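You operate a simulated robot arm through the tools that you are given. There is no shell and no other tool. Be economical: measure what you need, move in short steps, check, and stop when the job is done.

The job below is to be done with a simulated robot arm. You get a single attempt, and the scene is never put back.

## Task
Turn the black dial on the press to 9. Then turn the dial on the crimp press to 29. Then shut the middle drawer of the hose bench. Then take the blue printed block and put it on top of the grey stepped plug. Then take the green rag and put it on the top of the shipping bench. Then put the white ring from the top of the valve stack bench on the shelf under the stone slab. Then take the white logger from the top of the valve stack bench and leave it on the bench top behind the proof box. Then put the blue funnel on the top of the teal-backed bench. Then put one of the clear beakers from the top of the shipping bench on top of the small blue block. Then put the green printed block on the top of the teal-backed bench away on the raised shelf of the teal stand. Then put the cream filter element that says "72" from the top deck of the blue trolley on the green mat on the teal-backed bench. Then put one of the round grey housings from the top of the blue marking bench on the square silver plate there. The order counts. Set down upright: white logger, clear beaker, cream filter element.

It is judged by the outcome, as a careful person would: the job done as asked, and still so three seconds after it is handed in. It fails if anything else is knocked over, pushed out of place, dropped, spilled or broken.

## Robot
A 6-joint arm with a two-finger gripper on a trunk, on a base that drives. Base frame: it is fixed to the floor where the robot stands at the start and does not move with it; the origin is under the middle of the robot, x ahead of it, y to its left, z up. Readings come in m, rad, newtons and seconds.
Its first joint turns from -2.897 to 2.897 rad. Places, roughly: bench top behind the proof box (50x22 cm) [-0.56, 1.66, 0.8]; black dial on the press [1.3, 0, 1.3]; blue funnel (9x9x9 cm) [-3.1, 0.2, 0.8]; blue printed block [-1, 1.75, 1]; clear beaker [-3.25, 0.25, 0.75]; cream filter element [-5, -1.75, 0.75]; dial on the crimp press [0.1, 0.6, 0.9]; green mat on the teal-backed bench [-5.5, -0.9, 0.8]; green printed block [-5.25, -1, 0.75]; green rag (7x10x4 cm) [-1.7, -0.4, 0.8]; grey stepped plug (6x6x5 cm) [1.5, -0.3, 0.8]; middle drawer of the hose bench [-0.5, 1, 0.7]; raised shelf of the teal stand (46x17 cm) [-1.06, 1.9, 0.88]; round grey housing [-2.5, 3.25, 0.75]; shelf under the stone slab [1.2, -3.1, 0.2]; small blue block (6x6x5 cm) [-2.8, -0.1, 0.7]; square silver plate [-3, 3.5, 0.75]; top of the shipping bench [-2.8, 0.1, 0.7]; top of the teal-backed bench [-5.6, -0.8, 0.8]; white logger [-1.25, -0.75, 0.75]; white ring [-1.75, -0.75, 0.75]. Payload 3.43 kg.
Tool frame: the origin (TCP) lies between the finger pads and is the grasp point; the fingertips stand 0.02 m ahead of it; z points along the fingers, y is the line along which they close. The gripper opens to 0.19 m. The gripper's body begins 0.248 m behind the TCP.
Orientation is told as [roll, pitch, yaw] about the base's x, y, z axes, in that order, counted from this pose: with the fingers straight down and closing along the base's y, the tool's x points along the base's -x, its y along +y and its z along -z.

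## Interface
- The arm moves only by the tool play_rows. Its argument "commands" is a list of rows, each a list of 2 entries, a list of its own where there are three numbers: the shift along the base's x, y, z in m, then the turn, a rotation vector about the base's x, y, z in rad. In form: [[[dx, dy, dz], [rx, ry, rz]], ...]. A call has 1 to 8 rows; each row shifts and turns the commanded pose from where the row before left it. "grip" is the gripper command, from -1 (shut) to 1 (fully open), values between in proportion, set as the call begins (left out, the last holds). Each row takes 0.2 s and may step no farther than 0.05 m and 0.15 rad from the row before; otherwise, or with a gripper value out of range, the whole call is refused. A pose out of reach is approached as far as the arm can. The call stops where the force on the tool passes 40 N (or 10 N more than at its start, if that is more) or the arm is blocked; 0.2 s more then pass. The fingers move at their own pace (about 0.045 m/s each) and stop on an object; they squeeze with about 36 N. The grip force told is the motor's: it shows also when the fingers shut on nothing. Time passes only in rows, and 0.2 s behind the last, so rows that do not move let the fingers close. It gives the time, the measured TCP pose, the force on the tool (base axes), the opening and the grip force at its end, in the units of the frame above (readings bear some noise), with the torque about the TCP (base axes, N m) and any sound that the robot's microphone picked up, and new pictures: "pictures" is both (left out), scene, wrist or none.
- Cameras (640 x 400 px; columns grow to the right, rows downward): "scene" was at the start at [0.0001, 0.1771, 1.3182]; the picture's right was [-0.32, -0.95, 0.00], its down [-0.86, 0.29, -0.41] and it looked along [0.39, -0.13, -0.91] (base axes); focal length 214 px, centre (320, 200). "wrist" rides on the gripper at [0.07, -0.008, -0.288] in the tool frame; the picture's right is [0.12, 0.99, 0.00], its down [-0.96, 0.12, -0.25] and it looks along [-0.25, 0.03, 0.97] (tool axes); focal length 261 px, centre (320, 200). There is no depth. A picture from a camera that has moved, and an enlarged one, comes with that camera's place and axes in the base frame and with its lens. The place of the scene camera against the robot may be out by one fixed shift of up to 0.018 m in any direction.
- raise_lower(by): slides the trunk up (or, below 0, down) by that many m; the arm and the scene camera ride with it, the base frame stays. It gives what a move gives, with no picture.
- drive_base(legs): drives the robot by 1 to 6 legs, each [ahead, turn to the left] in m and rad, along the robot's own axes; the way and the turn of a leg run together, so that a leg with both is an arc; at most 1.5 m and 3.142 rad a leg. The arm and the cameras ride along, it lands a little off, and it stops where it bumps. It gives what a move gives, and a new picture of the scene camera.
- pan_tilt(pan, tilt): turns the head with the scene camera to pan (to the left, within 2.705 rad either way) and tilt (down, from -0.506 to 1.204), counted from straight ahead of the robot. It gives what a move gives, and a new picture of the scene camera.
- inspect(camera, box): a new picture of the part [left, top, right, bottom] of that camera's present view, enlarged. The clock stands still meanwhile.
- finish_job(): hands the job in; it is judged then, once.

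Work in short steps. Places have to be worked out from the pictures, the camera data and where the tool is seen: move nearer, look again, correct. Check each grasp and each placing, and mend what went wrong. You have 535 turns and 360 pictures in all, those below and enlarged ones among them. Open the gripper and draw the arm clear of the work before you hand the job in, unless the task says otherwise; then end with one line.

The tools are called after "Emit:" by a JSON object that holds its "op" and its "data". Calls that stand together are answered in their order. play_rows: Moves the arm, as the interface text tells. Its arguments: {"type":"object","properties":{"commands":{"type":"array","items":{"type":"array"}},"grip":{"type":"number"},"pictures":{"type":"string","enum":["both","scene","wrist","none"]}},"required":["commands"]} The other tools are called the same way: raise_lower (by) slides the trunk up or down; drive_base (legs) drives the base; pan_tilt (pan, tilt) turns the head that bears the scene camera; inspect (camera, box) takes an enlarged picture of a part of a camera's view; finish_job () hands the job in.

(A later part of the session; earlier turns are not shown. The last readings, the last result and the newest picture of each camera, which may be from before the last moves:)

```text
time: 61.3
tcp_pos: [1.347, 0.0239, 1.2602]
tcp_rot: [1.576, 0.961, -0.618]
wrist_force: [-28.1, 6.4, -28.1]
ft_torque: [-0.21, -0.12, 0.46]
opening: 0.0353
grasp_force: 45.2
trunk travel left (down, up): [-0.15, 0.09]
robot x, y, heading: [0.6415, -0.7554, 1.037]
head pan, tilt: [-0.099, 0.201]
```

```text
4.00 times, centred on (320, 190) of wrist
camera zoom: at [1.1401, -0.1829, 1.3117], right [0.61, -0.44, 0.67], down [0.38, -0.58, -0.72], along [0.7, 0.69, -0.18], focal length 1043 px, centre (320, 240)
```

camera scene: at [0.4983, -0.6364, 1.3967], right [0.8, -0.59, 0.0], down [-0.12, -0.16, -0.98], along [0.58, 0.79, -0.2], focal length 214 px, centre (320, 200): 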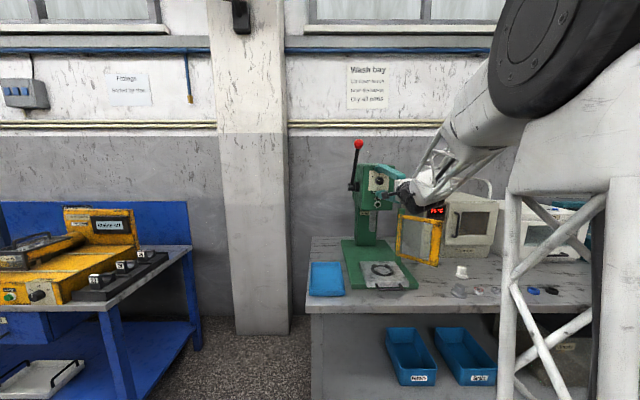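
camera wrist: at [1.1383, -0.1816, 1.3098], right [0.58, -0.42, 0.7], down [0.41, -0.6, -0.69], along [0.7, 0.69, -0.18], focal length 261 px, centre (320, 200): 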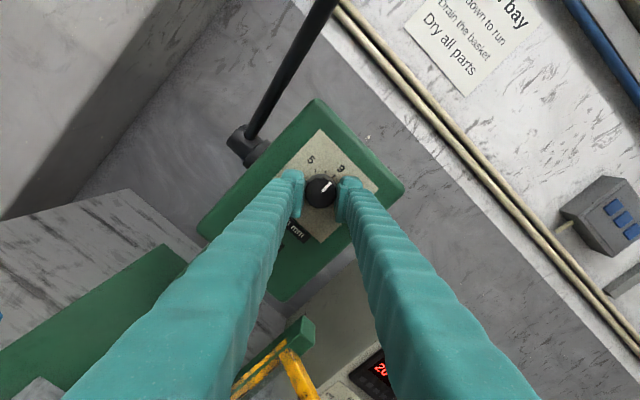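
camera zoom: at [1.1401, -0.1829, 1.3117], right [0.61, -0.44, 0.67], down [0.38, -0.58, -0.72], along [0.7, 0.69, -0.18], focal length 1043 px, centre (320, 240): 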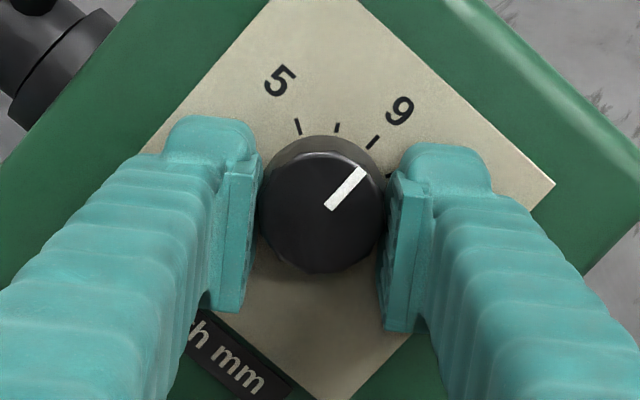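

The pointer now matches the 9 tick. I release, back straight out and check with the scene camera.

Emit:
{"op": "play_rows", "data": {"commands": [[[0, 0, 0], [0, 0, 0]], [[0, 0, 0], [0, 0, 0]], [[0, 0, 0], [0, 0, 0]], [[-0.018, -0.024, 0], [0, 0, 0]], [[-0.024, -0.032, 0], [0, 0, 0]], [[-0.024, -0.032, 0], [0, 0, 0]], [[-0.024, -0.032, 0], [0, 0, 0]], [[-0.024, -0.032, 0], [0, 0, 0]]], "grip": -0.05, "pictures": "none"}}

Emit:
{"op": "inspect", "data": {"camera": "wrist", "box": [220, 100, 420, 300]}}

Emit:
{"op": "inspect", "data": {"camera": "scene", "box": [360, 160, 400, 210]}}

```text
time: 63.1
tcp_pos: [1.2344, -0.1291, 1.2612]
tcp_rot: [1.577, 0.965, -0.618]
wrist_force: [0.5, 0.6, -0.9]
ft_torque: [0.13, -0.08, 0.06]
opening: 0.0899
grasp_force: 0.0
trunk travel left (down, up): [-0.15, 0.09]
robot x, y, heading: [0.64, -0.7617, 1.034]
head pan, tilt: [-0.099, 0.201]
```

```text
2.00 times, centred on (320, 200) of wrist
camera zoom: at [1.0265, -0.336, 1.3125], right [0.61, -0.44, 0.66], down [0.38, -0.57, -0.72], along [0.7, 0.69, -0.18], focal length 521 px, centre (320, 200)
```

zoom: 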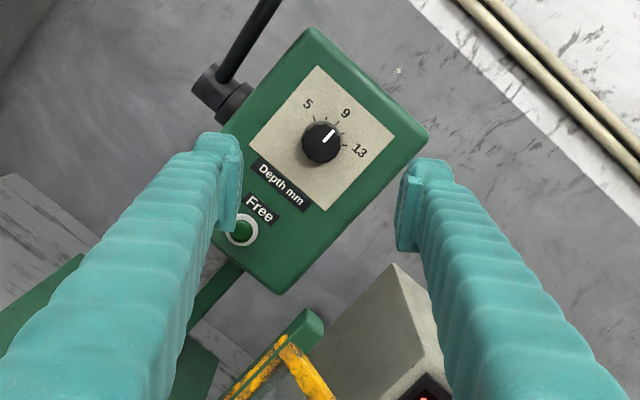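

```text
8.00 times, centred on (380, 185) of scene
camera zoom: at [0.4992, -0.6353, 1.3967], right [0.8, -0.59, 0.0], down [-0.12, -0.16, -0.98], along [0.58, 0.79, -0.2], focal length 1716 px, centre (-160, 320)
```

zoom: 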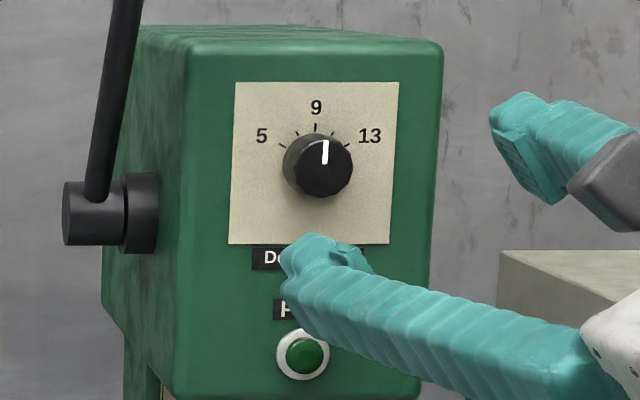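

The press dial is at 9. Next is the crimp press dial. I back off and drive to about (0, -0.35) facing +y.

Emit:
{"op": "drive_base", "data": {"legs": [[-0.3, 0], [0, 1.17], [0.83, 0], [0, -0.63]]}}

Emit:
{"op": "pan_tilt", "data": {"pan": 0, "tilt": 0.5}}

```text
time: 74.0
tcp_pos: [0.202, 0.4981, 1.2623]
tcp_rot: [1.579, 0.961, -0.091]
wrist_force: [-0.2, 0.5, 0.1]
ft_torque: [-0.02, 0.01, -0.01]
opening: 0.0902
grasp_force: 0.1
trunk travel left (down, up): [-0.15, 0.09]
robot x, y, heading: [0.0039, -0.3404, 1.558]
head pan, tilt: [-0.099, 0.201]
camera scene: at [-0.1795, -0.3091, 1.3967], right [0.99, -0.11, 0.0], down [-0.02, -0.2, -0.98], along [0.11, 0.97, -0.2], focal length 214 px, centre (320, 200)
```

scene: 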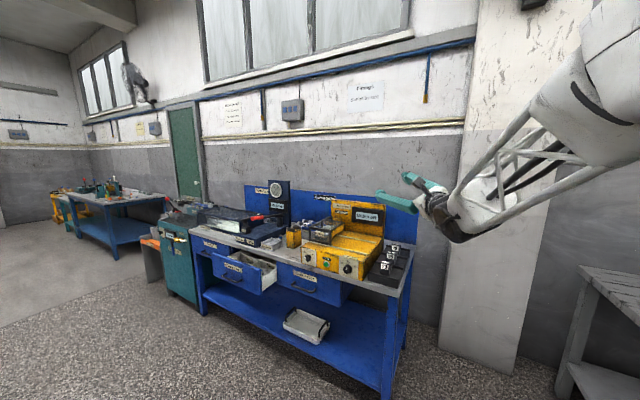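

```text
time: 74.8
tcp_pos: [0.2039, 0.4987, 1.2618]
tcp_rot: [1.58, 0.962, -0.091]
wrist_force: [0.2, 0.9, -0.2]
ft_torque: [0.05, 0.0, -0.01]
opening: 0.0901
grasp_force: 0.1
trunk travel left (down, up): [-0.15, 0.09]
robot x, y, heading: [0.0047, -0.3386, 1.557]
head pan, tilt: [0.0, 0.499]
camera scene: at [-0.1888, -0.3107, 1.3691], right [1.0, -0.01, 0.0], down [-0.01, -0.48, -0.88], along [0.01, 0.88, -0.48], focal length 214 px, centre (320, 200)
```

scene: 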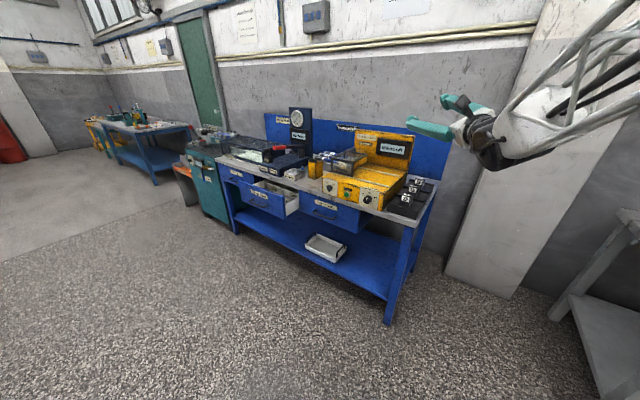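

Emit:
{"op": "inspect", "data": {"camera": "scene", "box": [310, 120, 450, 240]}}

Emit:
{"op": "inspect", "data": {"camera": "scene", "box": [345, 178, 395, 218]}}

```text
3.33 times, centred on (380, 180) of scene
camera zoom: at [-0.1888, -0.3107, 1.3691], right [1.0, -0.01, 0.0], down [-0.01, -0.48, -0.88], along [0.01, 0.88, -0.48], focal length 715 px, centre (120, 267)
```

zoom: 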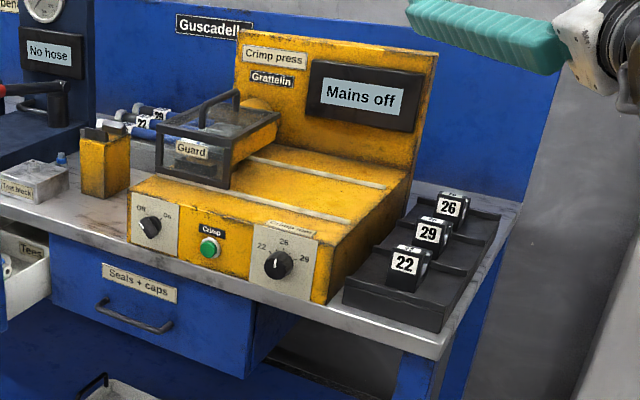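

```text
10.00 times, centred on (370, 198) of scene
camera zoom: at [-0.1888, -0.3107, 1.3691], right [1.0, -0.01, 0.0], down [-0.01, -0.48, -0.88], along [0.01, 0.88, -0.48], focal length 2145 px, centre (-180, 220)
```

zoom: 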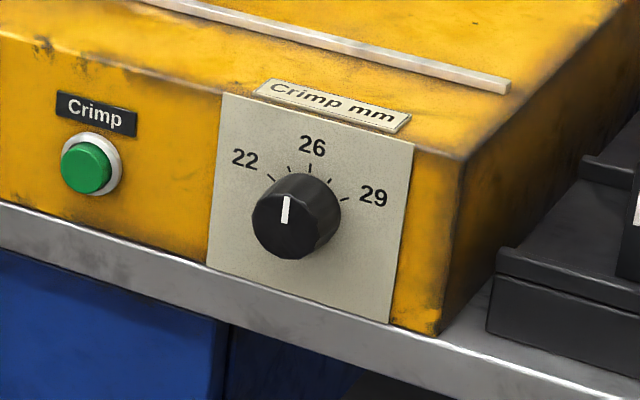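

The crimp dial points to 26 and must go about 60° clockwise to 29. The knob is at about (0.066, 0.68, 0.82), with the panel facing az 0.966 inward. I drive to about (-0.53, -0.04) with heading 1.07.

Emit:
{"op": "drive_base", "data": {"legs": [[0, 1.07], [0.61, 0], [0, -1.56]]}}

Emit:
{"op": "inspect", "data": {"camera": "scene", "box": [320, 160, 480, 280]}}

```text
time: 85.0
tcp_pos: [0.0381, 0.6038, 1.2627]
tcp_rot: [1.579, 0.961, -0.575]
wrist_force: [-1.1, -0.6, 0.2]
ft_torque: [-0.03, 0.0, -0.01]
opening: 0.0903
grasp_force: 0.0
trunk travel left (down, up): [-0.15, 0.09]
robot x, y, heading: [-0.5266, -0.0473, 1.076]
head pan, tilt: [0.0, 0.499]
camera scene: at [-0.6841, 0.0704, 1.369], right [0.88, -0.48, 0.0], down [-0.23, -0.42, -0.88], along [0.42, 0.77, -0.48], focal length 214 px, centre (320, 200)
```

scene: 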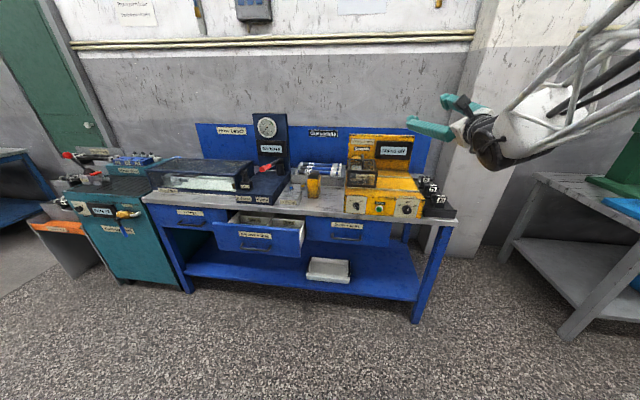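

```text
3.33 times, centred on (400, 220) of scene
camera zoom: at [-0.6841, 0.0704, 1.369], right [0.88, -0.48, 0.0], down [-0.23, -0.42, -0.88], along [0.42, 0.77, -0.48], focal length 715 px, centre (53, 133)
```

zoom: 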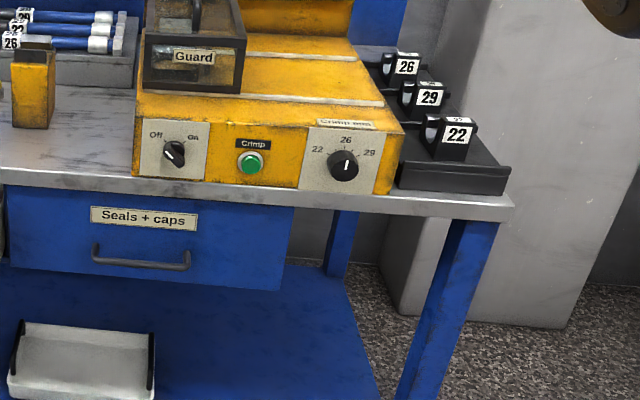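

Refined, the knob is at about (0.046, 0.60, 0.87), right below the TCP. I back the base 0.17 m, then lower the arm while rolling the fingers more horizontal.

Emit:
{"op": "drive_base", "data": {"legs": [[-0.17, 0]]}}

Emit:
{"op": "play_rows", "data": {"commands": [[[0, 0, -0.045], [0.028, 0.039, 0]], [[0, 0, -0.045], [0.028, 0.039, 0]], [[0, 0, -0.045], [0.028, 0.039, 0]], [[0, 0, -0.045], [0.028, 0.039, 0]], [[0, 0, -0.045], [0.028, 0.039, 0]], [[0, 0, -0.045], [0.028, 0.039, 0]], [[0, 0, -0.045], [0.028, 0.039, 0]], [[0, 0, -0.045], [0.028, 0.039, -0.02]]], "grip": -0.2}}

```text
time: 86.5
tcp_pos: [-0.0432, 0.4546, 1.2616]
tcp_rot: [1.578, 0.962, -0.576]
wrist_force: [-0.4, 0.6, 0.1]
ft_torque: [0.04, -0.04, 0.0]
opening: 0.0901
grasp_force: 0.0
trunk travel left (down, up): [-0.15, 0.09]
robot x, y, heading: [-0.6099, -0.1984, 1.072]
head pan, tilt: [0.0, 0.499]
camera scene: at [-0.7646, -0.0788, 1.369], right [0.88, -0.47, 0.0], down [-0.23, -0.42, -0.88], along [0.42, 0.77, -0.48], focal length 214 px, centre (320, 200)
```

scene: 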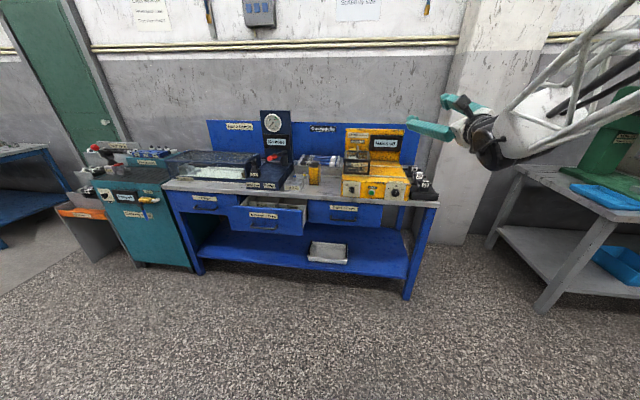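

```text
time: 88.3
tcp_pos: [0.0015, 0.4893, 0.9319]
tcp_rot: [1.659, 1.344, -0.508]
wrist_force: [-0.4, -0.2, 0.9]
ft_torque: [-0.18, 0.13, -0.05]
opening: 0.0757
grasp_force: 0.0
out of reach, approached as far as the arm can: row 5, 6, 7, 8
trunk travel left (down, up): [-0.15, 0.09]
robot x, y, heading: [-0.6119, -0.1978, 1.076]
head pan, tilt: [0.0, 0.499]
camera scene: at [-0.7653, -0.0794, 1.3691], right [0.88, -0.47, 0.0], down [-0.23, -0.42, -0.88], along [0.42, 0.77, -0.48], focal length 214 px, centre (320, 200)
camera wrist: at [-0.1808, 0.2642, 0.9922], right [0.77, -0.53, 0.34], down [0.14, -0.37, -0.92], along [0.62, 0.76, -0.21], focal length 261 px, centre (320, 200)
```

scene: 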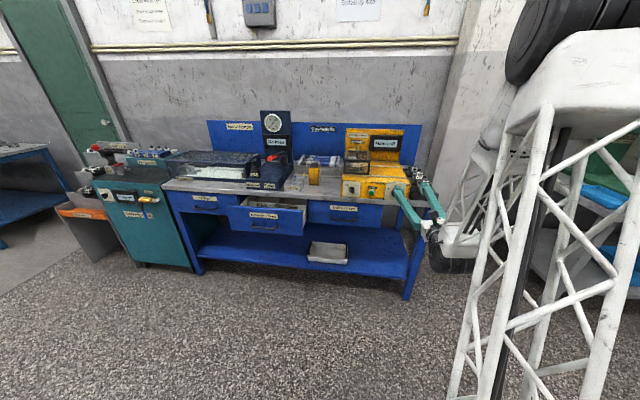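
wrist: 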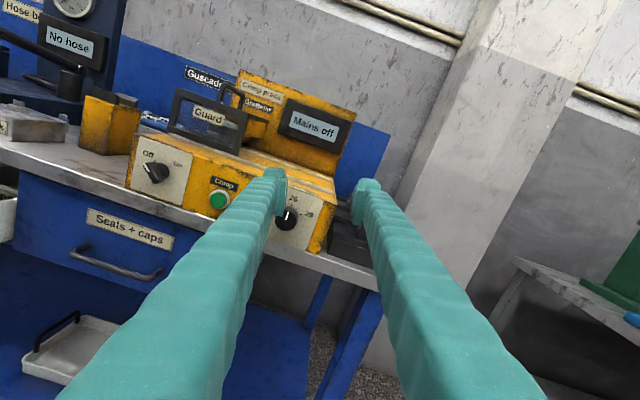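

The arm can't get low enough with the tool horizontal, so I lower the trunk 0.12 m and look again.

Emit:
{"op": "raise_lower", "data": {"by": -0.12}}

Emit:
{"op": "play_rows", "data": {"commands": [[[0, 0, 0.02], [0, 0, 0]], [[-0.01, -0.01, 0.02], [0, 0, 0]]]}}

```text
time: 89.8
tcp_pos: [0.0027, 0.4904, 0.8112]
tcp_rot: [1.654, 1.345, -0.517]
wrist_force: [-0.4, -0.6, 0.1]
ft_torque: [0.01, 0.03, 0.04]
opening: 0.076
grasp_force: 0.1
trunk travel left (down, up): [-0.03, 0.21]
robot x, y, heading: [-0.6052, -0.2, 1.071]
head pan, tilt: [0.0, 0.499]
```

```text
time: 90.4
tcp_pos: [-0.0071, 0.4819, 0.8495]
tcp_rot: [1.648, 1.346, -0.524]
wrist_force: [0.7, -0.1, 0.0]
ft_torque: [0.08, -0.09, 0.04]
opening: 0.076
grasp_force: 0.0
trunk travel left (down, up): [-0.03, 0.21]
robot x, y, heading: [-0.6069, -0.1945, 1.084]
head pan, tilt: [0.0, 0.499]
camera scene: at [-0.7643, -0.0785, 1.2489], right [0.88, -0.47, 0.0], down [-0.23, -0.42, -0.88], along [0.42, 0.77, -0.48], focal length 214 px, centre (320, 200)
camera wrist: at [-0.1894, 0.256, 0.9108], right [0.78, -0.53, 0.34], down [0.14, -0.38, -0.92], along [0.62, 0.76, -0.22], focal length 261 px, centre (320, 200)
```

scene: 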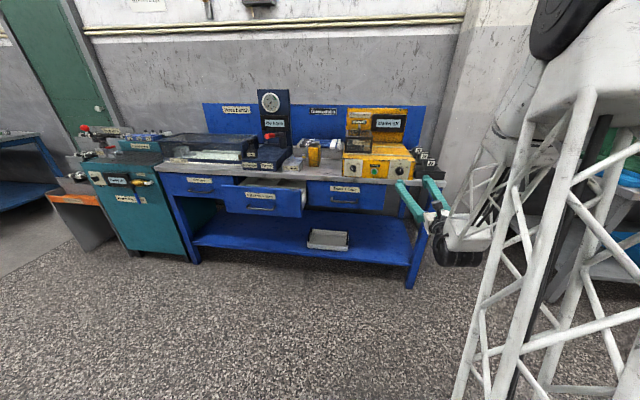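
wrist: 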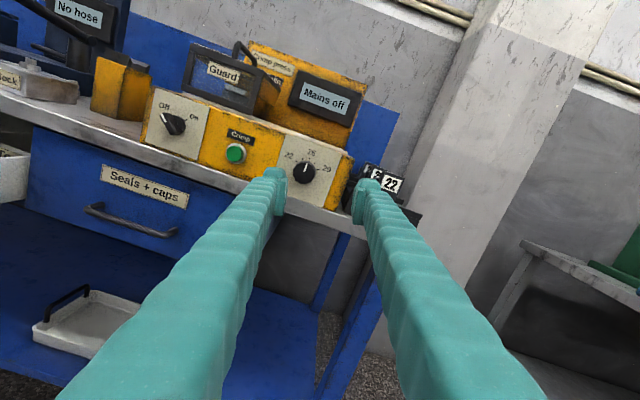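

The tool is level now. The knob appears at z about 0.851, about 2.7 cm left and 13 cm ahead. I correct laterally and advance 7 cm.

Emit:
{"op": "play_rows", "data": {"commands": [[[-0.011, 0.008, 0.002], [0, 0, 0]], [[-0.011, 0.008, 0], [0, 0, 0]], [[0.013, 0.02, 0], [0, 0, 0]], [[0.013, 0.02, 0], [0, 0, 0]], [[0.013, 0.02, 0], [0, 0, 0]]], "pictures": "wrist"}}

```text
time: 91.6
tcp_pos: [0.0296, 0.5358, 0.8576]
tcp_rot: [1.646, 1.346, -0.51]
wrist_force: [-0.6, 0.6, 0.5]
ft_torque: [-0.03, 0.01, -0.01]
opening: 0.0761
grasp_force: 0.0
out of reach, approached as far as the arm can: row 2, 3, 4, 5
trunk travel left (down, up): [-0.03, 0.21]
robot x, y, heading: [-0.6061, -0.2001, 1.077]
head pan, tilt: [0.0, 0.499]
camera wrist: at [-0.1494, 0.3081, 0.9172], right [0.78, -0.52, 0.34], down [0.14, -0.37, -0.92], along [0.61, 0.76, -0.22], focal length 261 px, centre (320, 200)
```

wrist: 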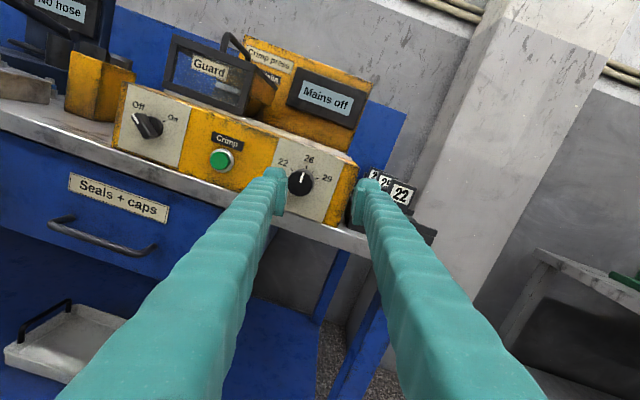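

The same lateral limit shows up: the TCP must stay at least 0.1 m to the right of the robot axis. I shift the base about 5 cm left with a short back-and-forth.

Emit:
{"op": "drive_base", "data": {"legs": [[-0.2, 0], [0, 0.3], [0.17, 0], [0, -0.32]]}}

Emit:
{"op": "play_rows", "data": {"commands": [[[0.01, 0.015, -0.006], [0, 0, 0]], [[0, 0, 0], [0, 0, 0]]], "pictures": "wrist"}}

```text
time: 96.3
tcp_pos: [-0.021, 0.5202, 0.8555]
tcp_rot: [1.646, 1.345, -0.525]
wrist_force: [0.3, -0.3, -0.2]
ft_torque: [0.03, 0.01, 0.0]
opening: 0.0759
grasp_force: 0.0
trunk travel left (down, up): [-0.03, 0.21]
robot x, y, heading: [-0.6712, -0.2071, 1.062]
head pan, tilt: [0.0, 0.499]
camera scene: at [-0.825, -0.0844, 1.249], right [0.87, -0.49, 0.0], down [-0.23, -0.42, -0.88], along [0.43, 0.77, -0.48], focal length 214 px, centre (320, 200)
```

scene: 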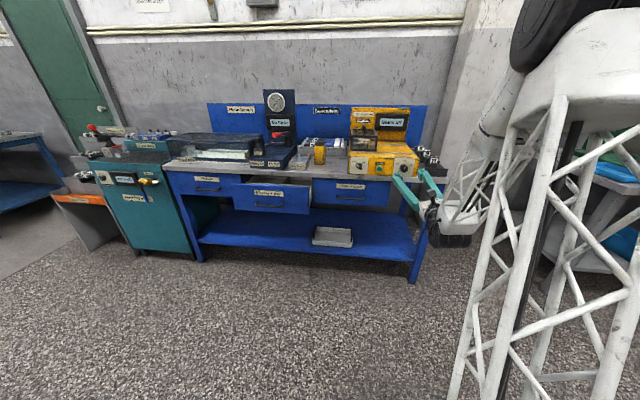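

```text
time: 96.9
tcp_pos: [-0.0101, 0.5341, 0.8514]
tcp_rot: [1.644, 1.344, -0.525]
wrist_force: [-0.4, -0.5, 0.6]
ft_torque: [0.02, -0.02, 0.02]
opening: 0.0761
grasp_force: 0.0
trunk travel left (down, up): [-0.03, 0.21]
robot x, y, heading: [-0.6717, -0.2067, 1.062]
head pan, tilt: [0.0, 0.499]
camera wrist: at [-0.1931, 0.308, 0.912], right [0.78, -0.53, 0.34], down [0.14, -0.38, -0.92], along [0.61, 0.76, -0.22], focal length 261 px, centre (320, 200)
```

wrist: 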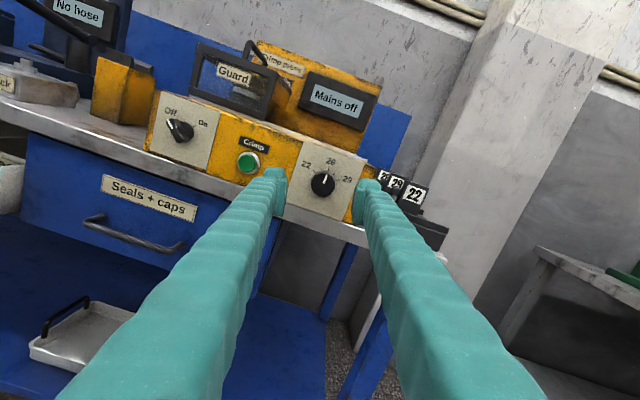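

The knob is nearly on the tool axis, about 8 cm ahead. I advance 5 cm.

Emit:
{"op": "play_rows", "data": {"commands": [[[0.016, 0.019, 0.001], [0, 0, 0]], [[0.015, 0.02, 0.001], [0, 0, 0]]], "pictures": "wrist"}}

```text
time: 97.5
tcp_pos: [0.0199, 0.5722, 0.8547]
tcp_rot: [1.642, 1.344, -0.519]
wrist_force: [-0.3, -0.3, 0.7]
ft_torque: [-0.06, 0.05, -0.02]
opening: 0.0761
grasp_force: 0.0
trunk travel left (down, up): [-0.03, 0.21]
robot x, y, heading: [-0.6713, -0.2102, 1.063]
head pan, tilt: [0.0, 0.499]
camera wrist: at [-0.1613, 0.3454, 0.9153], right [0.78, -0.53, 0.34], down [0.14, -0.38, -0.92], along [0.61, 0.76, -0.22], focal length 261 px, centre (320, 200)
```

wrist: 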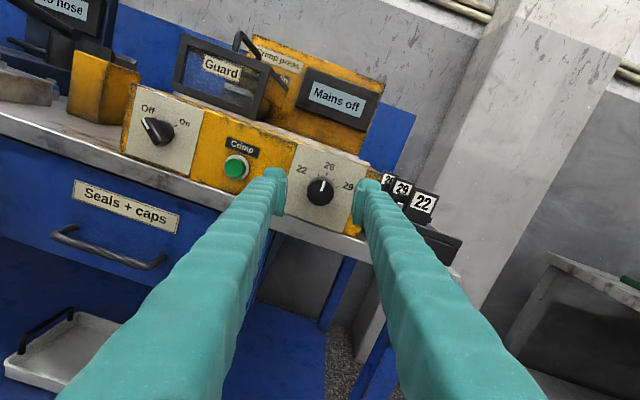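

Emit:
{"op": "play_rows", "data": {"commands": [[[0.009, 0.0135, 0], [0, 0, 0]], [[0.009, 0.0135, 0], [0, 0, 0]]], "pictures": "wrist"}}

```text
time: 98.1
tcp_pos: [0.0417, 0.5964, 0.8534]
tcp_rot: [1.638, 1.345, -0.521]
wrist_force: [-1.0, -0.8, 0.4]
ft_torque: [-0.06, 0.02, 0.0]
opening: 0.0759
grasp_force: 0.0
out of reach, approached as far as the arm can: row 1
trunk travel left (down, up): [-0.03, 0.21]
robot x, y, heading: [-0.6677, -0.2117, 1.063]
head pan, tilt: [0.0, 0.499]
camera wrist: at [-0.139, 0.3688, 0.9146], right [0.78, -0.53, 0.34], down [0.14, -0.38, -0.92], along [0.61, 0.76, -0.22], focal length 261 px, centre (320, 200)
```

wrist: 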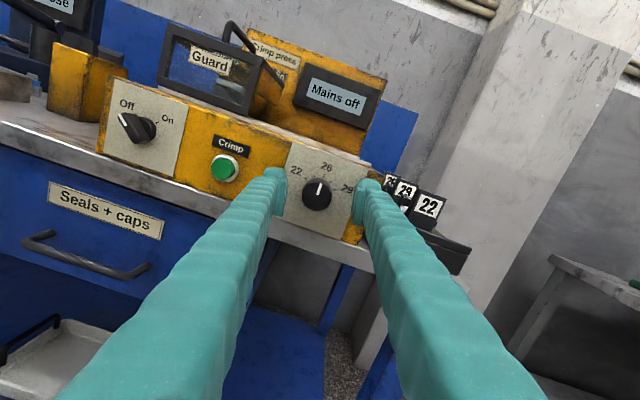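

No contact yet and the knob is slightly left and low. I correct and go forward another 2 cm.

Emit:
{"op": "play_rows", "data": {"commands": [[[0.003, 0.008, -0.004], [0, 0, 0]], [[0.006, 0.008, 0], [0, 0, 0]]], "pictures": "wrist"}}

```text
time: 98.8
tcp_pos: [0.0537, 0.6059, 0.8499]
tcp_rot: [1.633, 1.346, -0.527]
wrist_force: [-11.0, -10.6, 4.2]
ft_torque: [-0.07, -0.2, -0.69]
opening: 0.0757
grasp_force: 0.0
out of reach, approached as far as the arm can: row 1
trunk travel left (down, up): [-0.03, 0.21]
robot x, y, heading: [-0.6689, -0.2083, 1.061]
head pan, tilt: [0.0, 0.499]
stopped in row 2: the force on the tool passed its limit at 41 N (the readings are from after the stop); the commanded pose is now the measured one
camera wrist: at [-0.1277, 0.3794, 0.9114], right [0.78, -0.53, 0.34], down [0.14, -0.38, -0.92], along [0.61, 0.76, -0.22], focal length 261 px, centre (320, 200)
```

wrist: 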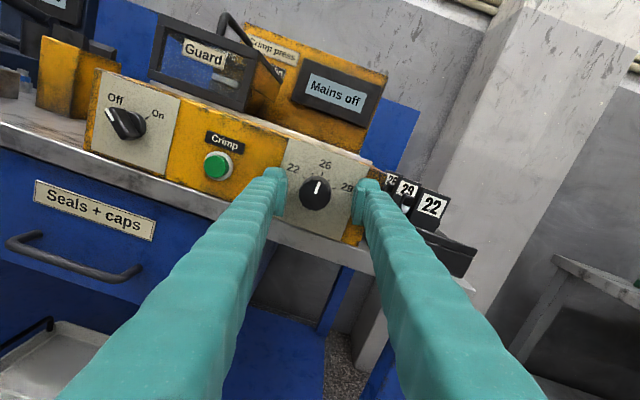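

Panel contact. I back off 4 mm with a small left shift and close on the knob.

Emit:
{"op": "play_rows", "data": {"commands": [[[-0.006, -0.0015, -0.001], [0, 0, 0]], [[0, 0, 0], [0, 0, 0]], [[0, 0, 0], [0, 0, 0]], [[0, 0, 0], [0, 0, 0]], [[0, 0, 0], [0, 0, 0]]], "grip": -1, "pictures": "none"}}

Emit:
{"op": "inspect", "data": {"camera": "wrist", "box": [255, 130, 385, 240]}}

```text
time: 100.0
tcp_pos: [0.0466, 0.6075, 0.8473]
tcp_rot: [1.624, 1.344, -0.532]
wrist_force: [-13.0, 14.3, -4.9]
ft_torque: [-0.07, -0.07, 0.1]
opening: 0.0349
grasp_force: 44.8
trunk travel left (down, up): [-0.03, 0.21]
robot x, y, heading: [-0.6716, -0.2043, 1.062]
head pan, tilt: [0.0, 0.499]
```

```text
3.64 times, centred on (320, 185) of wrist
camera zoom: at [-0.1329, 0.3791, 0.9095], right [0.78, -0.52, 0.34], down [0.14, -0.38, -0.91], along [0.61, 0.76, -0.22], focal length 948 px, centre (320, 254)
```

zoom: 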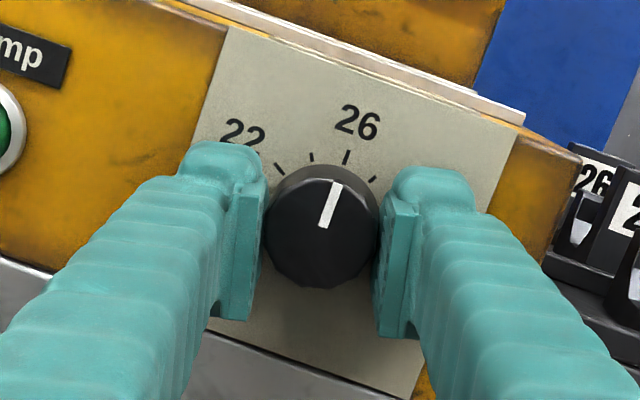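

Gripped with the pointer about at 26. I turn clockwise in steps of 0.13 rad.

Emit:
{"op": "play_rows", "data": {"commands": [[[0, 0, 0], [0.074, 0.107, 0]], [[0, 0, 0], [0.074, 0.107, 0]], [[0, 0, 0], [0.074, 0.107, 0]], [[0, 0, 0], [0.074, 0.107, 0]], [[0, 0, 0], [0.074, 0.107, 0]]], "pictures": "none"}}

Emit:
{"op": "inspect", "data": {"camera": "wrist", "box": [255, 130, 385, 240]}}

```text
time: 100.9
tcp_pos: [0.046, 0.6077, 0.8482]
tcp_rot: [-1.674, 1.412, 2.458]
wrist_force: [-8.8, 6.5, -0.4]
ft_torque: [-0.05, 0.0, -0.08]
opening: 0.0348
grasp_force: 45.2
trunk travel left (down, up): [-0.03, 0.21]
robot x, y, heading: [-0.674, -0.2088, 1.076]
head pan, tilt: [0.0, 0.499]
stopped in row 4: the force on the tool passed its limit at 41 N (the readings are from after the stop); the commanded pose is now the measured one
```

```text
3.64 times, centred on (320, 185) of wrist
camera zoom: at [-0.1113, 0.3642, 0.9122], right [0.84, -0.55, -0.04], down [-0.16, -0.17, -0.97], along [0.53, 0.82, -0.23], focal length 948 px, centre (320, 254)
```

zoom: 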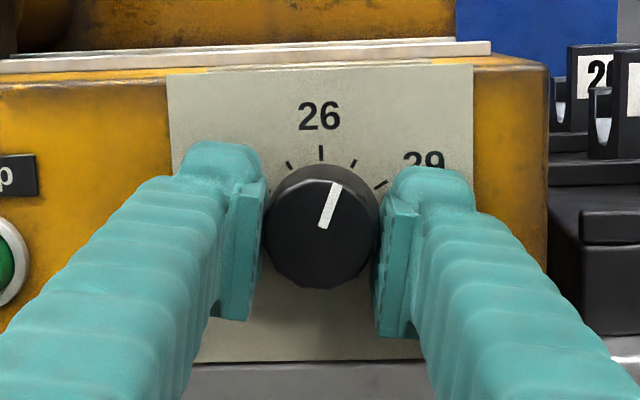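

The knob follows, with about 42° left to the 29 tick. I continue.

Emit:
{"op": "play_rows", "data": {"commands": [[[0, 0, 0], [0.07, 0.1, 0]], [[0, 0, 0], [0.07, 0.1, 0]], [[0, 0, 0], [0.07, 0.1, 0]], [[0, 0, 0], [0.07, 0.1, 0]]], "pictures": "none"}}

Emit:
{"op": "inspect", "data": {"camera": "wrist", "box": [255, 130, 385, 240]}}

```text
time: 101.9
tcp_pos: [0.0438, 0.6064, 0.8482]
tcp_rot: [-1.617, 0.923, 2.526]
wrist_force: [-26.5, 24.5, 3.7]
ft_torque: [-0.07, -0.09, 0.23]
opening: 0.0348
grasp_force: 45.2
trunk travel left (down, up): [-0.03, 0.21]
robot x, y, heading: [-0.6689, -0.2037, 1.071]
head pan, tilt: [0.0, 0.499]
```

```text
3.64 times, centred on (320, 185) of wrist
camera zoom: at [-0.085, 0.3464, 0.9001], right [0.73, -0.46, -0.5], down [-0.53, 0.08, -0.84], along [0.43, 0.88, -0.19], focal length 948 px, centre (320, 254)
```

zoom: 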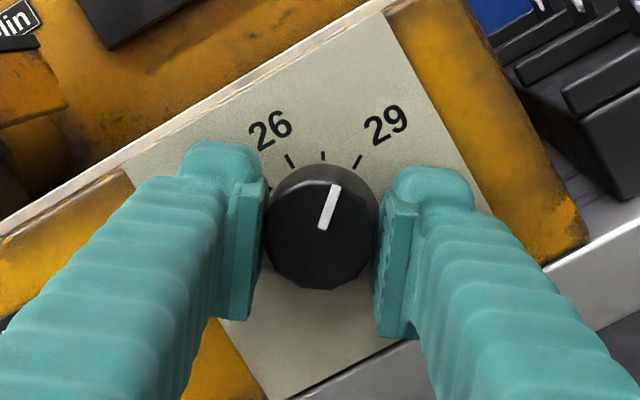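

About 12° remain. I ease the side load with a 4 mm left shift and turn 0.21 rad more.

Emit:
{"op": "play_rows", "data": {"commands": [[[-0.0035, 0.002, 0], [0, 0, 0]], [[0, 0, 0], [0.06, 0.086, 0]], [[0, 0, 0], [0.06, 0.086, 0]], [[0, 0, 0], [0, 0, 0]]], "pictures": "none"}}

Emit:
{"op": "inspect", "data": {"camera": "wrist", "box": [255, 130, 385, 240]}}

```text
time: 102.4
tcp_pos: [0.045, 0.6087, 0.8477]
tcp_rot: [-1.614, 0.871, 2.532]
wrist_force: [-10.1, 10.6, -1.1]
ft_torque: [-0.16, 0.1, 0.08]
opening: 0.035
grasp_force: 44.9
out of reach, approached as far as the arm can: row 1, 2
trunk travel left (down, up): [-0.03, 0.21]
robot x, y, heading: [-0.6736, -0.2056, 1.082]
head pan, tilt: [0.0, 0.499]
stopped in row 2: the force on the tool passed its limit at 47 N (the readings are from after the stop); the commanded pose is now the measured one
```

```text
3.64 times, centred on (320, 185) of wrist
camera zoom: at [-0.0822, 0.3444, 0.8985], right [0.71, -0.44, -0.55], down [-0.57, 0.1, -0.82], along [0.42, 0.89, -0.18], focal length 948 px, centre (320, 254)
```

zoom: 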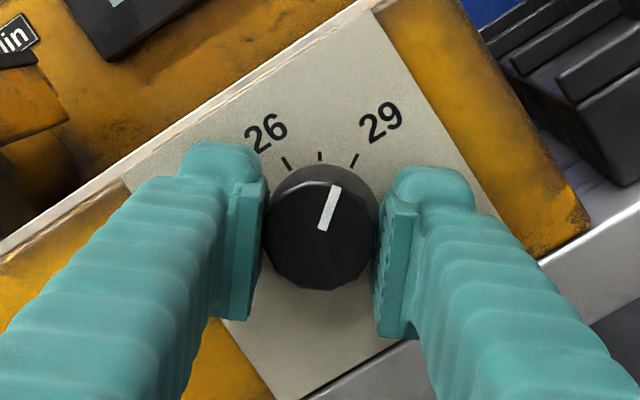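

Emit:
{"op": "play_rows", "data": {"commands": [[[0, 0, 0], [0.03, 0.043, 0]], [[0, 0, 0], [0.03, 0.043, 0]], [[0, 0, 0], [0.03, 0.043, 0]]], "pictures": "none"}}

Emit:
{"op": "inspect", "data": {"camera": "wrist", "box": [255, 130, 385, 240]}}

```text
time: 103.2
tcp_pos: [0.0441, 0.6081, 0.848]
tcp_rot: [-1.613, 0.714, 2.534]
wrist_force: [-12.3, 25.2, 5.2]
ft_torque: [-0.45, -0.44, 0.31]
opening: 0.0349
grasp_force: 45.1
trunk travel left (down, up): [-0.03, 0.21]
robot x, y, heading: [-0.6706, -0.2052, 1.077]
head pan, tilt: [0.0, 0.499]
```

```text
3.64 times, centred on (320, 185) of wrist
camera zoom: at [-0.0754, 0.3397, 0.8906], right [0.63, -0.39, -0.67], down [-0.67, 0.17, -0.73], along [0.39, 0.91, -0.15], focal length 948 px, centre (320, 254)
```

zoom: 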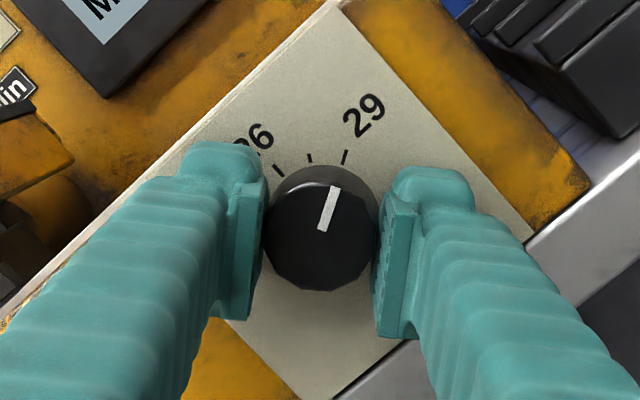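

Emit:
{"op": "play_rows", "data": {"commands": [[[0, 0, 0], [0.04, 0.057, 0]], [[0, 0, 0], [0, 0, 0]]], "pictures": "none"}}

Emit:
{"op": "play_rows", "data": {"commands": [[[0, 0, 0], [0, 0, 0]], [[0, 0, 0], [0, 0, 0]], [[-0.017, -0.024, 0], [0, 0, 0]], [[-0.017, -0.024, 0], [0, 0, 0]], [[-0.017, -0.024, 0], [0, 0, 0]]], "pictures": "none", "grip": -0.35}}

Emit:
{"op": "inspect", "data": {"camera": "wrist", "box": [220, 100, 420, 260]}}

Emit:
{"op": "inspect", "data": {"camera": "scene", "box": [380, 140, 430, 190]}}

```text
time: 103.8
tcp_pos: [0.0448, 0.6073, 0.8495]
tcp_rot: [-1.614, 0.644, 2.537]
wrist_force: [-16.3, 27.1, 13.6]
ft_torque: [-0.53, -0.6, 0.19]
opening: 0.0349
grasp_force: 45.4
trunk travel left (down, up): [-0.03, 0.21]
robot x, y, heading: [-0.6691, -0.201, 1.078]
head pan, tilt: [0.0, 0.499]
```

```text
time: 105.0
tcp_pos: [-0.0056, 0.534, 0.8482]
tcp_rot: [-1.612, 0.644, 2.53]
wrist_force: [-0.8, 0.4, -0.5]
ft_torque: [0.06, -0.01, 0.01]
opening: 0.0616
grasp_force: 0.1
trunk travel left (down, up): [-0.03, 0.21]
robot x, y, heading: [-0.673, -0.2056, 1.074]
head pan, tilt: [0.0, 0.499]
```

```text
2.50 times, centred on (320, 180) of wrist
camera zoom: at [-0.1248, 0.2652, 0.887], right [0.59, -0.36, -0.72], down [-0.71, 0.2, -0.68], along [0.39, 0.91, -0.14], focal length 652 px, centre (320, 250)
```

zoom: 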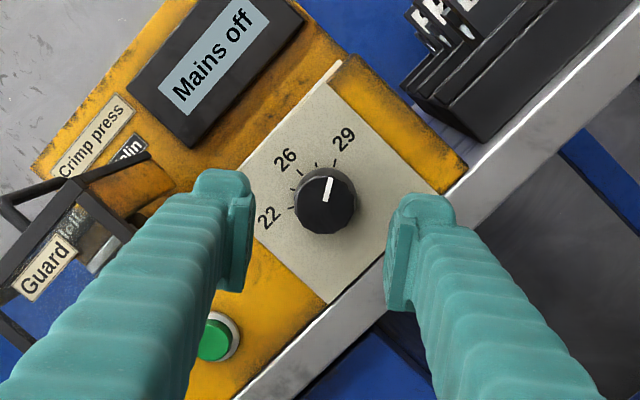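

```text
8.00 times, centred on (405, 165) of scene
camera zoom: at [-0.8271, -0.0862, 1.249], right [0.88, -0.48, 0.0], down [-0.23, -0.42, -0.88], along [0.42, 0.77, -0.48], focal length 1716 px, centre (-360, 480)
```

zoom: 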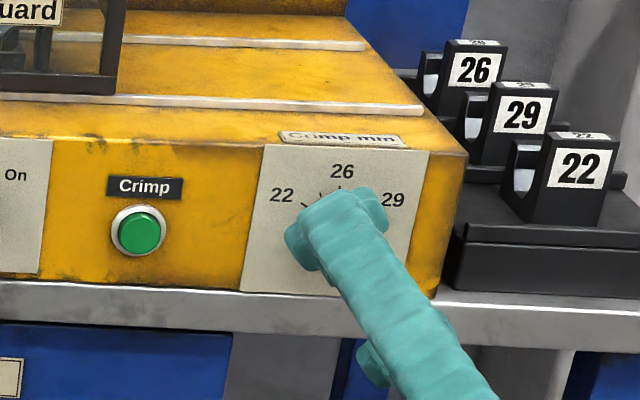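

From the wrist view the pointer is at 29 within a few degrees. I withdraw further and check with the scene camera.

Emit:
{"op": "play_rows", "data": {"commands": [[[-0.025, -0.037, 0], [0, 0, 0]], [[0, 0, 0.05], [0, 0, 0]], [[0, 0, 0.05], [0, 0, 0]], [[0, 0, 0.05], [0, 0, 0]]], "pictures": "none"}}

Emit:
{"op": "inspect", "data": {"camera": "scene", "box": [385, 145, 425, 185]}}

```text
time: 106.0
tcp_pos: [-0.0295, 0.4982, 0.9982]
tcp_rot: [-1.612, 0.641, 2.532]
wrist_force: [0.8, 0.1, -0.7]
ft_torque: [0.16, -0.08, 0.06]
opening: 0.0617
grasp_force: 0.1
trunk travel left (down, up): [-0.03, 0.21]
robot x, y, heading: [-0.673, -0.2029, 1.079]
head pan, tilt: [0.0, 0.499]
```

```text
10.00 times, centred on (405, 165) of scene
camera zoom: at [-0.8268, -0.0861, 1.2489], right [0.88, -0.48, 0.0], down [-0.23, -0.42, -0.88], along [0.42, 0.77, -0.48], focal length 2145 px, centre (-530, 550)
```

zoom: 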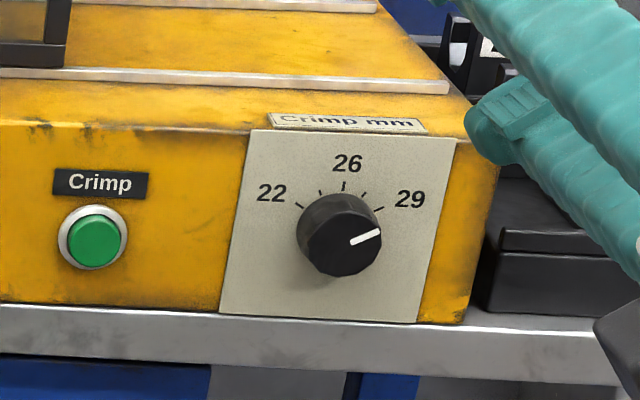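

The pointer matches the 29 tick, so the crimp dial is done. Next I shut the open middle drawer, starting with a look at it.

Emit:
{"op": "inspect", "data": {"camera": "scene", "box": [150, 120, 390, 270]}}

```text
2.67 times, centred on (270, 195) of scene
camera zoom: at [-0.8268, -0.0861, 1.2489], right [0.88, -0.48, 0.0], down [-0.23, -0.42, -0.88], along [0.42, 0.77, -0.48], focal length 572 px, centre (453, 213)
```

zoom: 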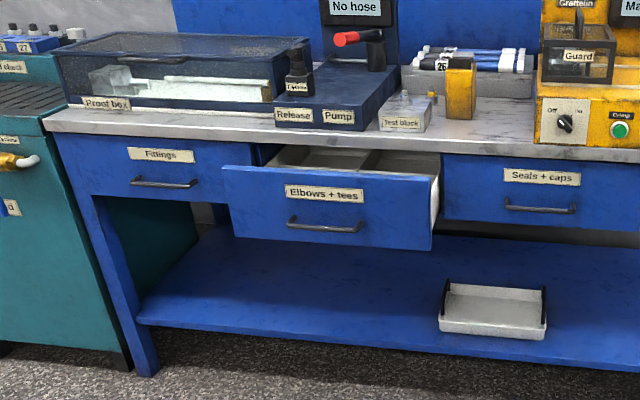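

The drawer front centre is near (-0.576, 0.895, 0.73) and protrudes about 0.13 m. I drive backward to about (-1.17, 0.26) facing the bench, keeping the arm away from the teal cabinet.

Emit:
{"op": "drive_base", "data": {"legs": [[0, -1.836], [-0.68, 0], [0, 1.75]]}}

```text
time: 118.9
tcp_pos: [-0.4819, 0.9191, 0.9983]
tcp_rot: [-1.616, 0.644, 2.46]
wrist_force: [0.0, 0.4, 0.7]
ft_torque: [0.0, 0.0, 0.03]
opening: 0.0616
grasp_force: 0.1
trunk travel left (down, up): [-0.03, 0.21]
robot x, y, heading: [-1.1677, 0.2609, 1.004]
head pan, tilt: [0.0, 0.499]
camera scene: at [-1.3172, 0.3922, 1.249], right [0.84, -0.54, 0.0], down [-0.26, -0.4, -0.88], along [0.47, 0.74, -0.48], focal length 214 px, centre (320, 200)
```

scene: 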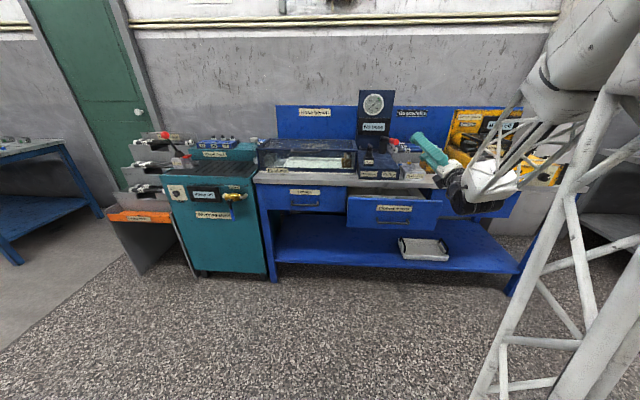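

The drawer front is at about (-0.585, 0.91, 0.73). I retract and tilt the closed fingers down 0.5 rad, then lower to z about 0.75 in front of it.

Emit:
{"op": "play_rows", "data": {"commands": [[[-0.036, -0.024, 0], [-0.082, 0.057, 0]], [[-0.036, -0.024, 0], [-0.082, 0.057, 0]], [[-0.036, -0.024, 0], [-0.082, 0.057, 0]], [[-0.036, -0.024, 0], [-0.082, 0.057, 0]], [[-0.036, -0.024, 0], [-0.082, 0.057, 0]]], "grip": -1, "pictures": "none"}}

Emit:
{"op": "play_rows", "data": {"commands": [[[0, 0, -0.045], [0, 0, 0]], [[0, 0, -0.045], [0, 0, 0]], [[0, 0, -0.045], [0, 0, 0]], [[0, 0, -0.045], [0, 0, 0]], [[0, 0, -0.045], [0, 0, 0]]]}}

```text
time: 120.1
tcp_pos: [-0.6553, 0.8093, 1.0203]
tcp_rot: [-1.098, 0.519, 2.732]
wrist_force: [0.3, 0.2, -2.8]
ft_torque: [0.47, -0.28, 0.04]
opening: 0.0
grasp_force: 34.7
trunk travel left (down, up): [-0.03, 0.21]
robot x, y, heading: [-1.17, 0.2656, 1.003]
head pan, tilt: [0.0, 0.499]
```

```text
time: 121.3
tcp_pos: [-0.6418, 0.8132, 0.8012]
tcp_rot: [-0.992, 0.585, 2.828]
wrist_force: [0.2, 0.3, 0.8]
ft_torque: [-0.05, 0.01, -0.05]
opening: 0.0
grasp_force: 34.7
out of reach, approached as far as the arm can: row 4, 5
trunk travel left (down, up): [-0.03, 0.21]
robot x, y, heading: [-1.1683, 0.2621, 1.007]
head pan, tilt: [0.0, 0.499]
camera scene: at [-1.3178, 0.3918, 1.249], right [0.84, -0.54, 0.0], down [-0.26, -0.4, -0.88], along [0.47, 0.74, -0.48], focal length 214 px, centre (320, 200)
camera wrist: at [-0.7458, 0.5991, 0.9759], right [0.36, -0.69, -0.63], down [-0.87, 0.0, -0.5], along [0.34, 0.72, -0.6], focal length 261 px, centre (320, 200)
```

scene: 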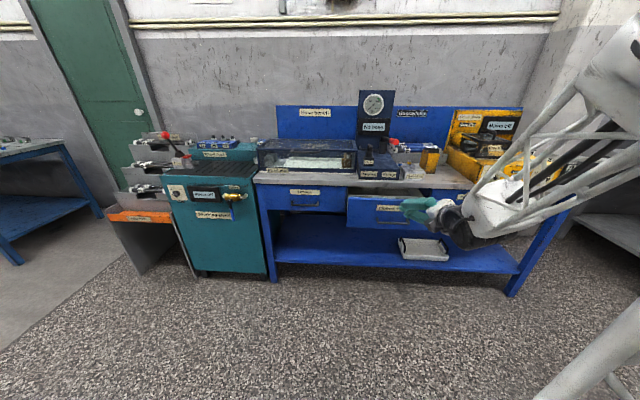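
wrist: 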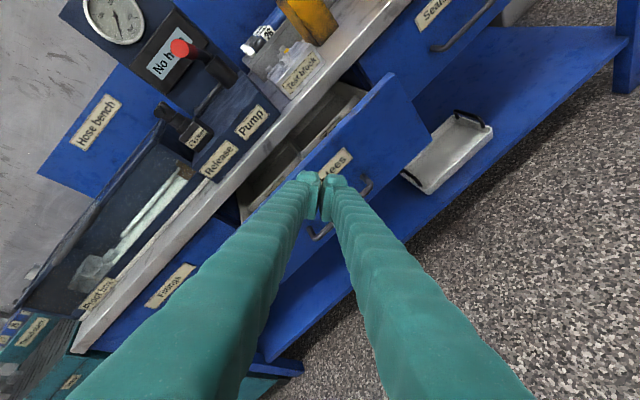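

The fingertips are at z about 0.79 and need about 0.74. I tilt a bit more while lowering, with the last of the trunk travel.

Emit:
{"op": "raise_lower", "data": {"by": -0.03}}

Emit:
{"op": "play_rows", "data": {"commands": [[[-0.01, -0.01, 0], [-0.082, 0.057, 0]], [[-0.005, -0.005, -0.01], [-0.082, 0.057, 0]], [[0, 0, -0.015], [-0.082, 0.057, 0]]], "pictures": "wrist"}}

```text
time: 122.0
tcp_pos: [-0.6413, 0.8146, 0.769]
tcp_rot: [-0.991, 0.584, 2.827]
wrist_force: [0.1, -0.2, 0.4]
ft_torque: [0.0, -0.02, -0.01]
opening: 0.0002
grasp_force: 34.2
trunk travel left (down, up): [0.0, 0.24]
robot x, y, heading: [-1.1708, 0.2624, 1.003]
head pan, tilt: [0.0, 0.499]
```

```text
time: 122.8
tcp_pos: [-0.6527, 0.8079, 0.7567]
tcp_rot: [-0.76, 0.42, 2.879]
wrist_force: [-1.0, -1.7, -0.6]
ft_torque: [0.31, -0.22, -0.01]
opening: 0.0004
grasp_force: 34.5
out of reach, approached as far as the arm can: row 3
trunk travel left (down, up): [0.0, 0.24]
robot x, y, heading: [-1.1701, 0.2626, 1.007]
head pan, tilt: [0.0, 0.499]
camera wrist: at [-0.7254, 0.6273, 0.9806], right [0.19, -0.8, -0.58], down [-0.95, -0.01, -0.3], along [0.24, 0.61, -0.76], focal length 261 px, centre (320, 200)
```

wrist: 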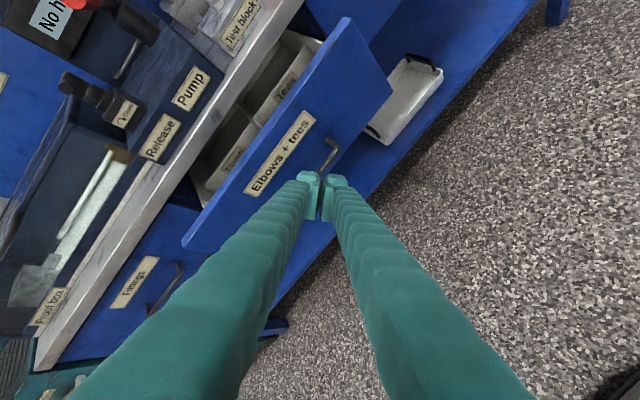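

The fingertips are in front of the drawer face at z about 0.74, beside the label. I push along the bench normal in steps.

Emit:
{"op": "play_rows", "data": {"commands": [[[0.017, 0.0246, 0], [0, 0, 0]], [[0.017, 0.0246, 0], [0, 0, 0]], [[0.017, 0.0246, 0], [0, 0, 0]], [[0.017, 0.0246, 0], [0, 0, 0]]], "pictures": "wrist"}}

```text
time: 123.8
tcp_pos: [-0.5889, 0.897, 0.7481]
tcp_rot: [-0.676, 0.474, 2.99]
wrist_force: [-0.4, 0.5, -0.1]
ft_torque: [-0.02, -0.02, 0.03]
opening: 0.0001
grasp_force: 34.4
trunk travel left (down, up): [0.0, 0.24]
robot x, y, heading: [-1.1685, 0.2633, 1.0]
head pan, tilt: [0.0, 0.499]
camera wrist: at [-0.6576, 0.732, 0.9843], right [0.27, -0.82, -0.5], down [-0.94, -0.11, -0.33], along [0.22, 0.56, -0.8], focal length 261 px, centre (320, 200)
```

wrist: 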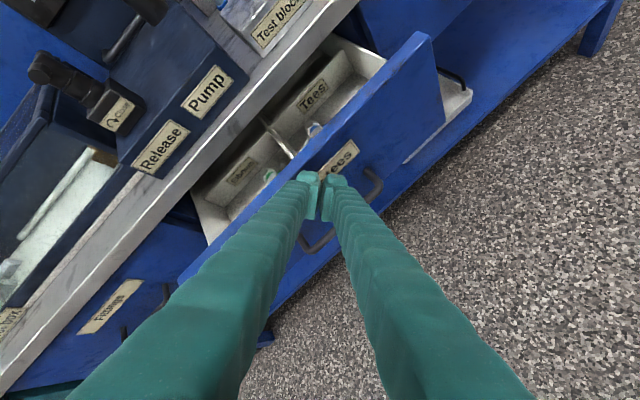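

Emit:
{"op": "play_rows", "data": {"commands": [[[0.014, 0.0205, 0], [0, 0, 0]], [[0.014, 0.0205, 0], [0, 0, 0]], [[0.014, 0.0205, 0], [0, 0, 0]], [[0.014, 0.0205, 0], [0, 0, 0]]], "pictures": "wrist"}}

```text
time: 124.8
tcp_pos: [-0.5285, 0.9711, 0.7297]
tcp_rot: [-0.678, 0.476, 2.991]
wrist_force: [-0.5, -0.8, 0.6]
ft_torque: [-0.04, 0.01, 0.0]
opening: 0.0
grasp_force: 34.1
out of reach, approached as far as the arm can: row 2, 3, 4
trunk travel left (down, up): [0.0, 0.24]
robot x, y, heading: [-1.1673, 0.2654, 1.004]
head pan, tilt: [0.0, 0.499]
camera wrist: at [-0.5971, 0.8051, 0.9649], right [0.27, -0.82, -0.5], down [-0.94, -0.11, -0.33], along [0.22, 0.56, -0.8], focal length 261 px, centre (320, 200)
```

wrist: 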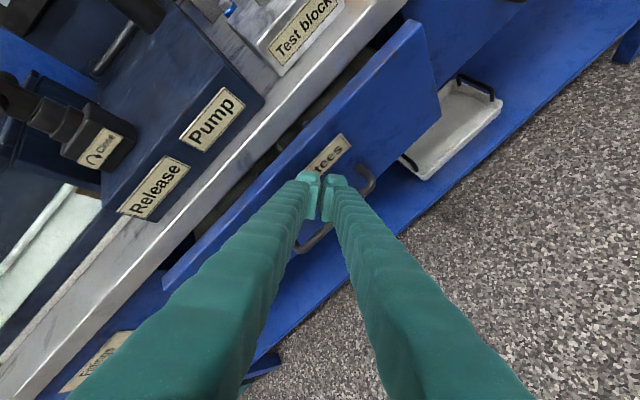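

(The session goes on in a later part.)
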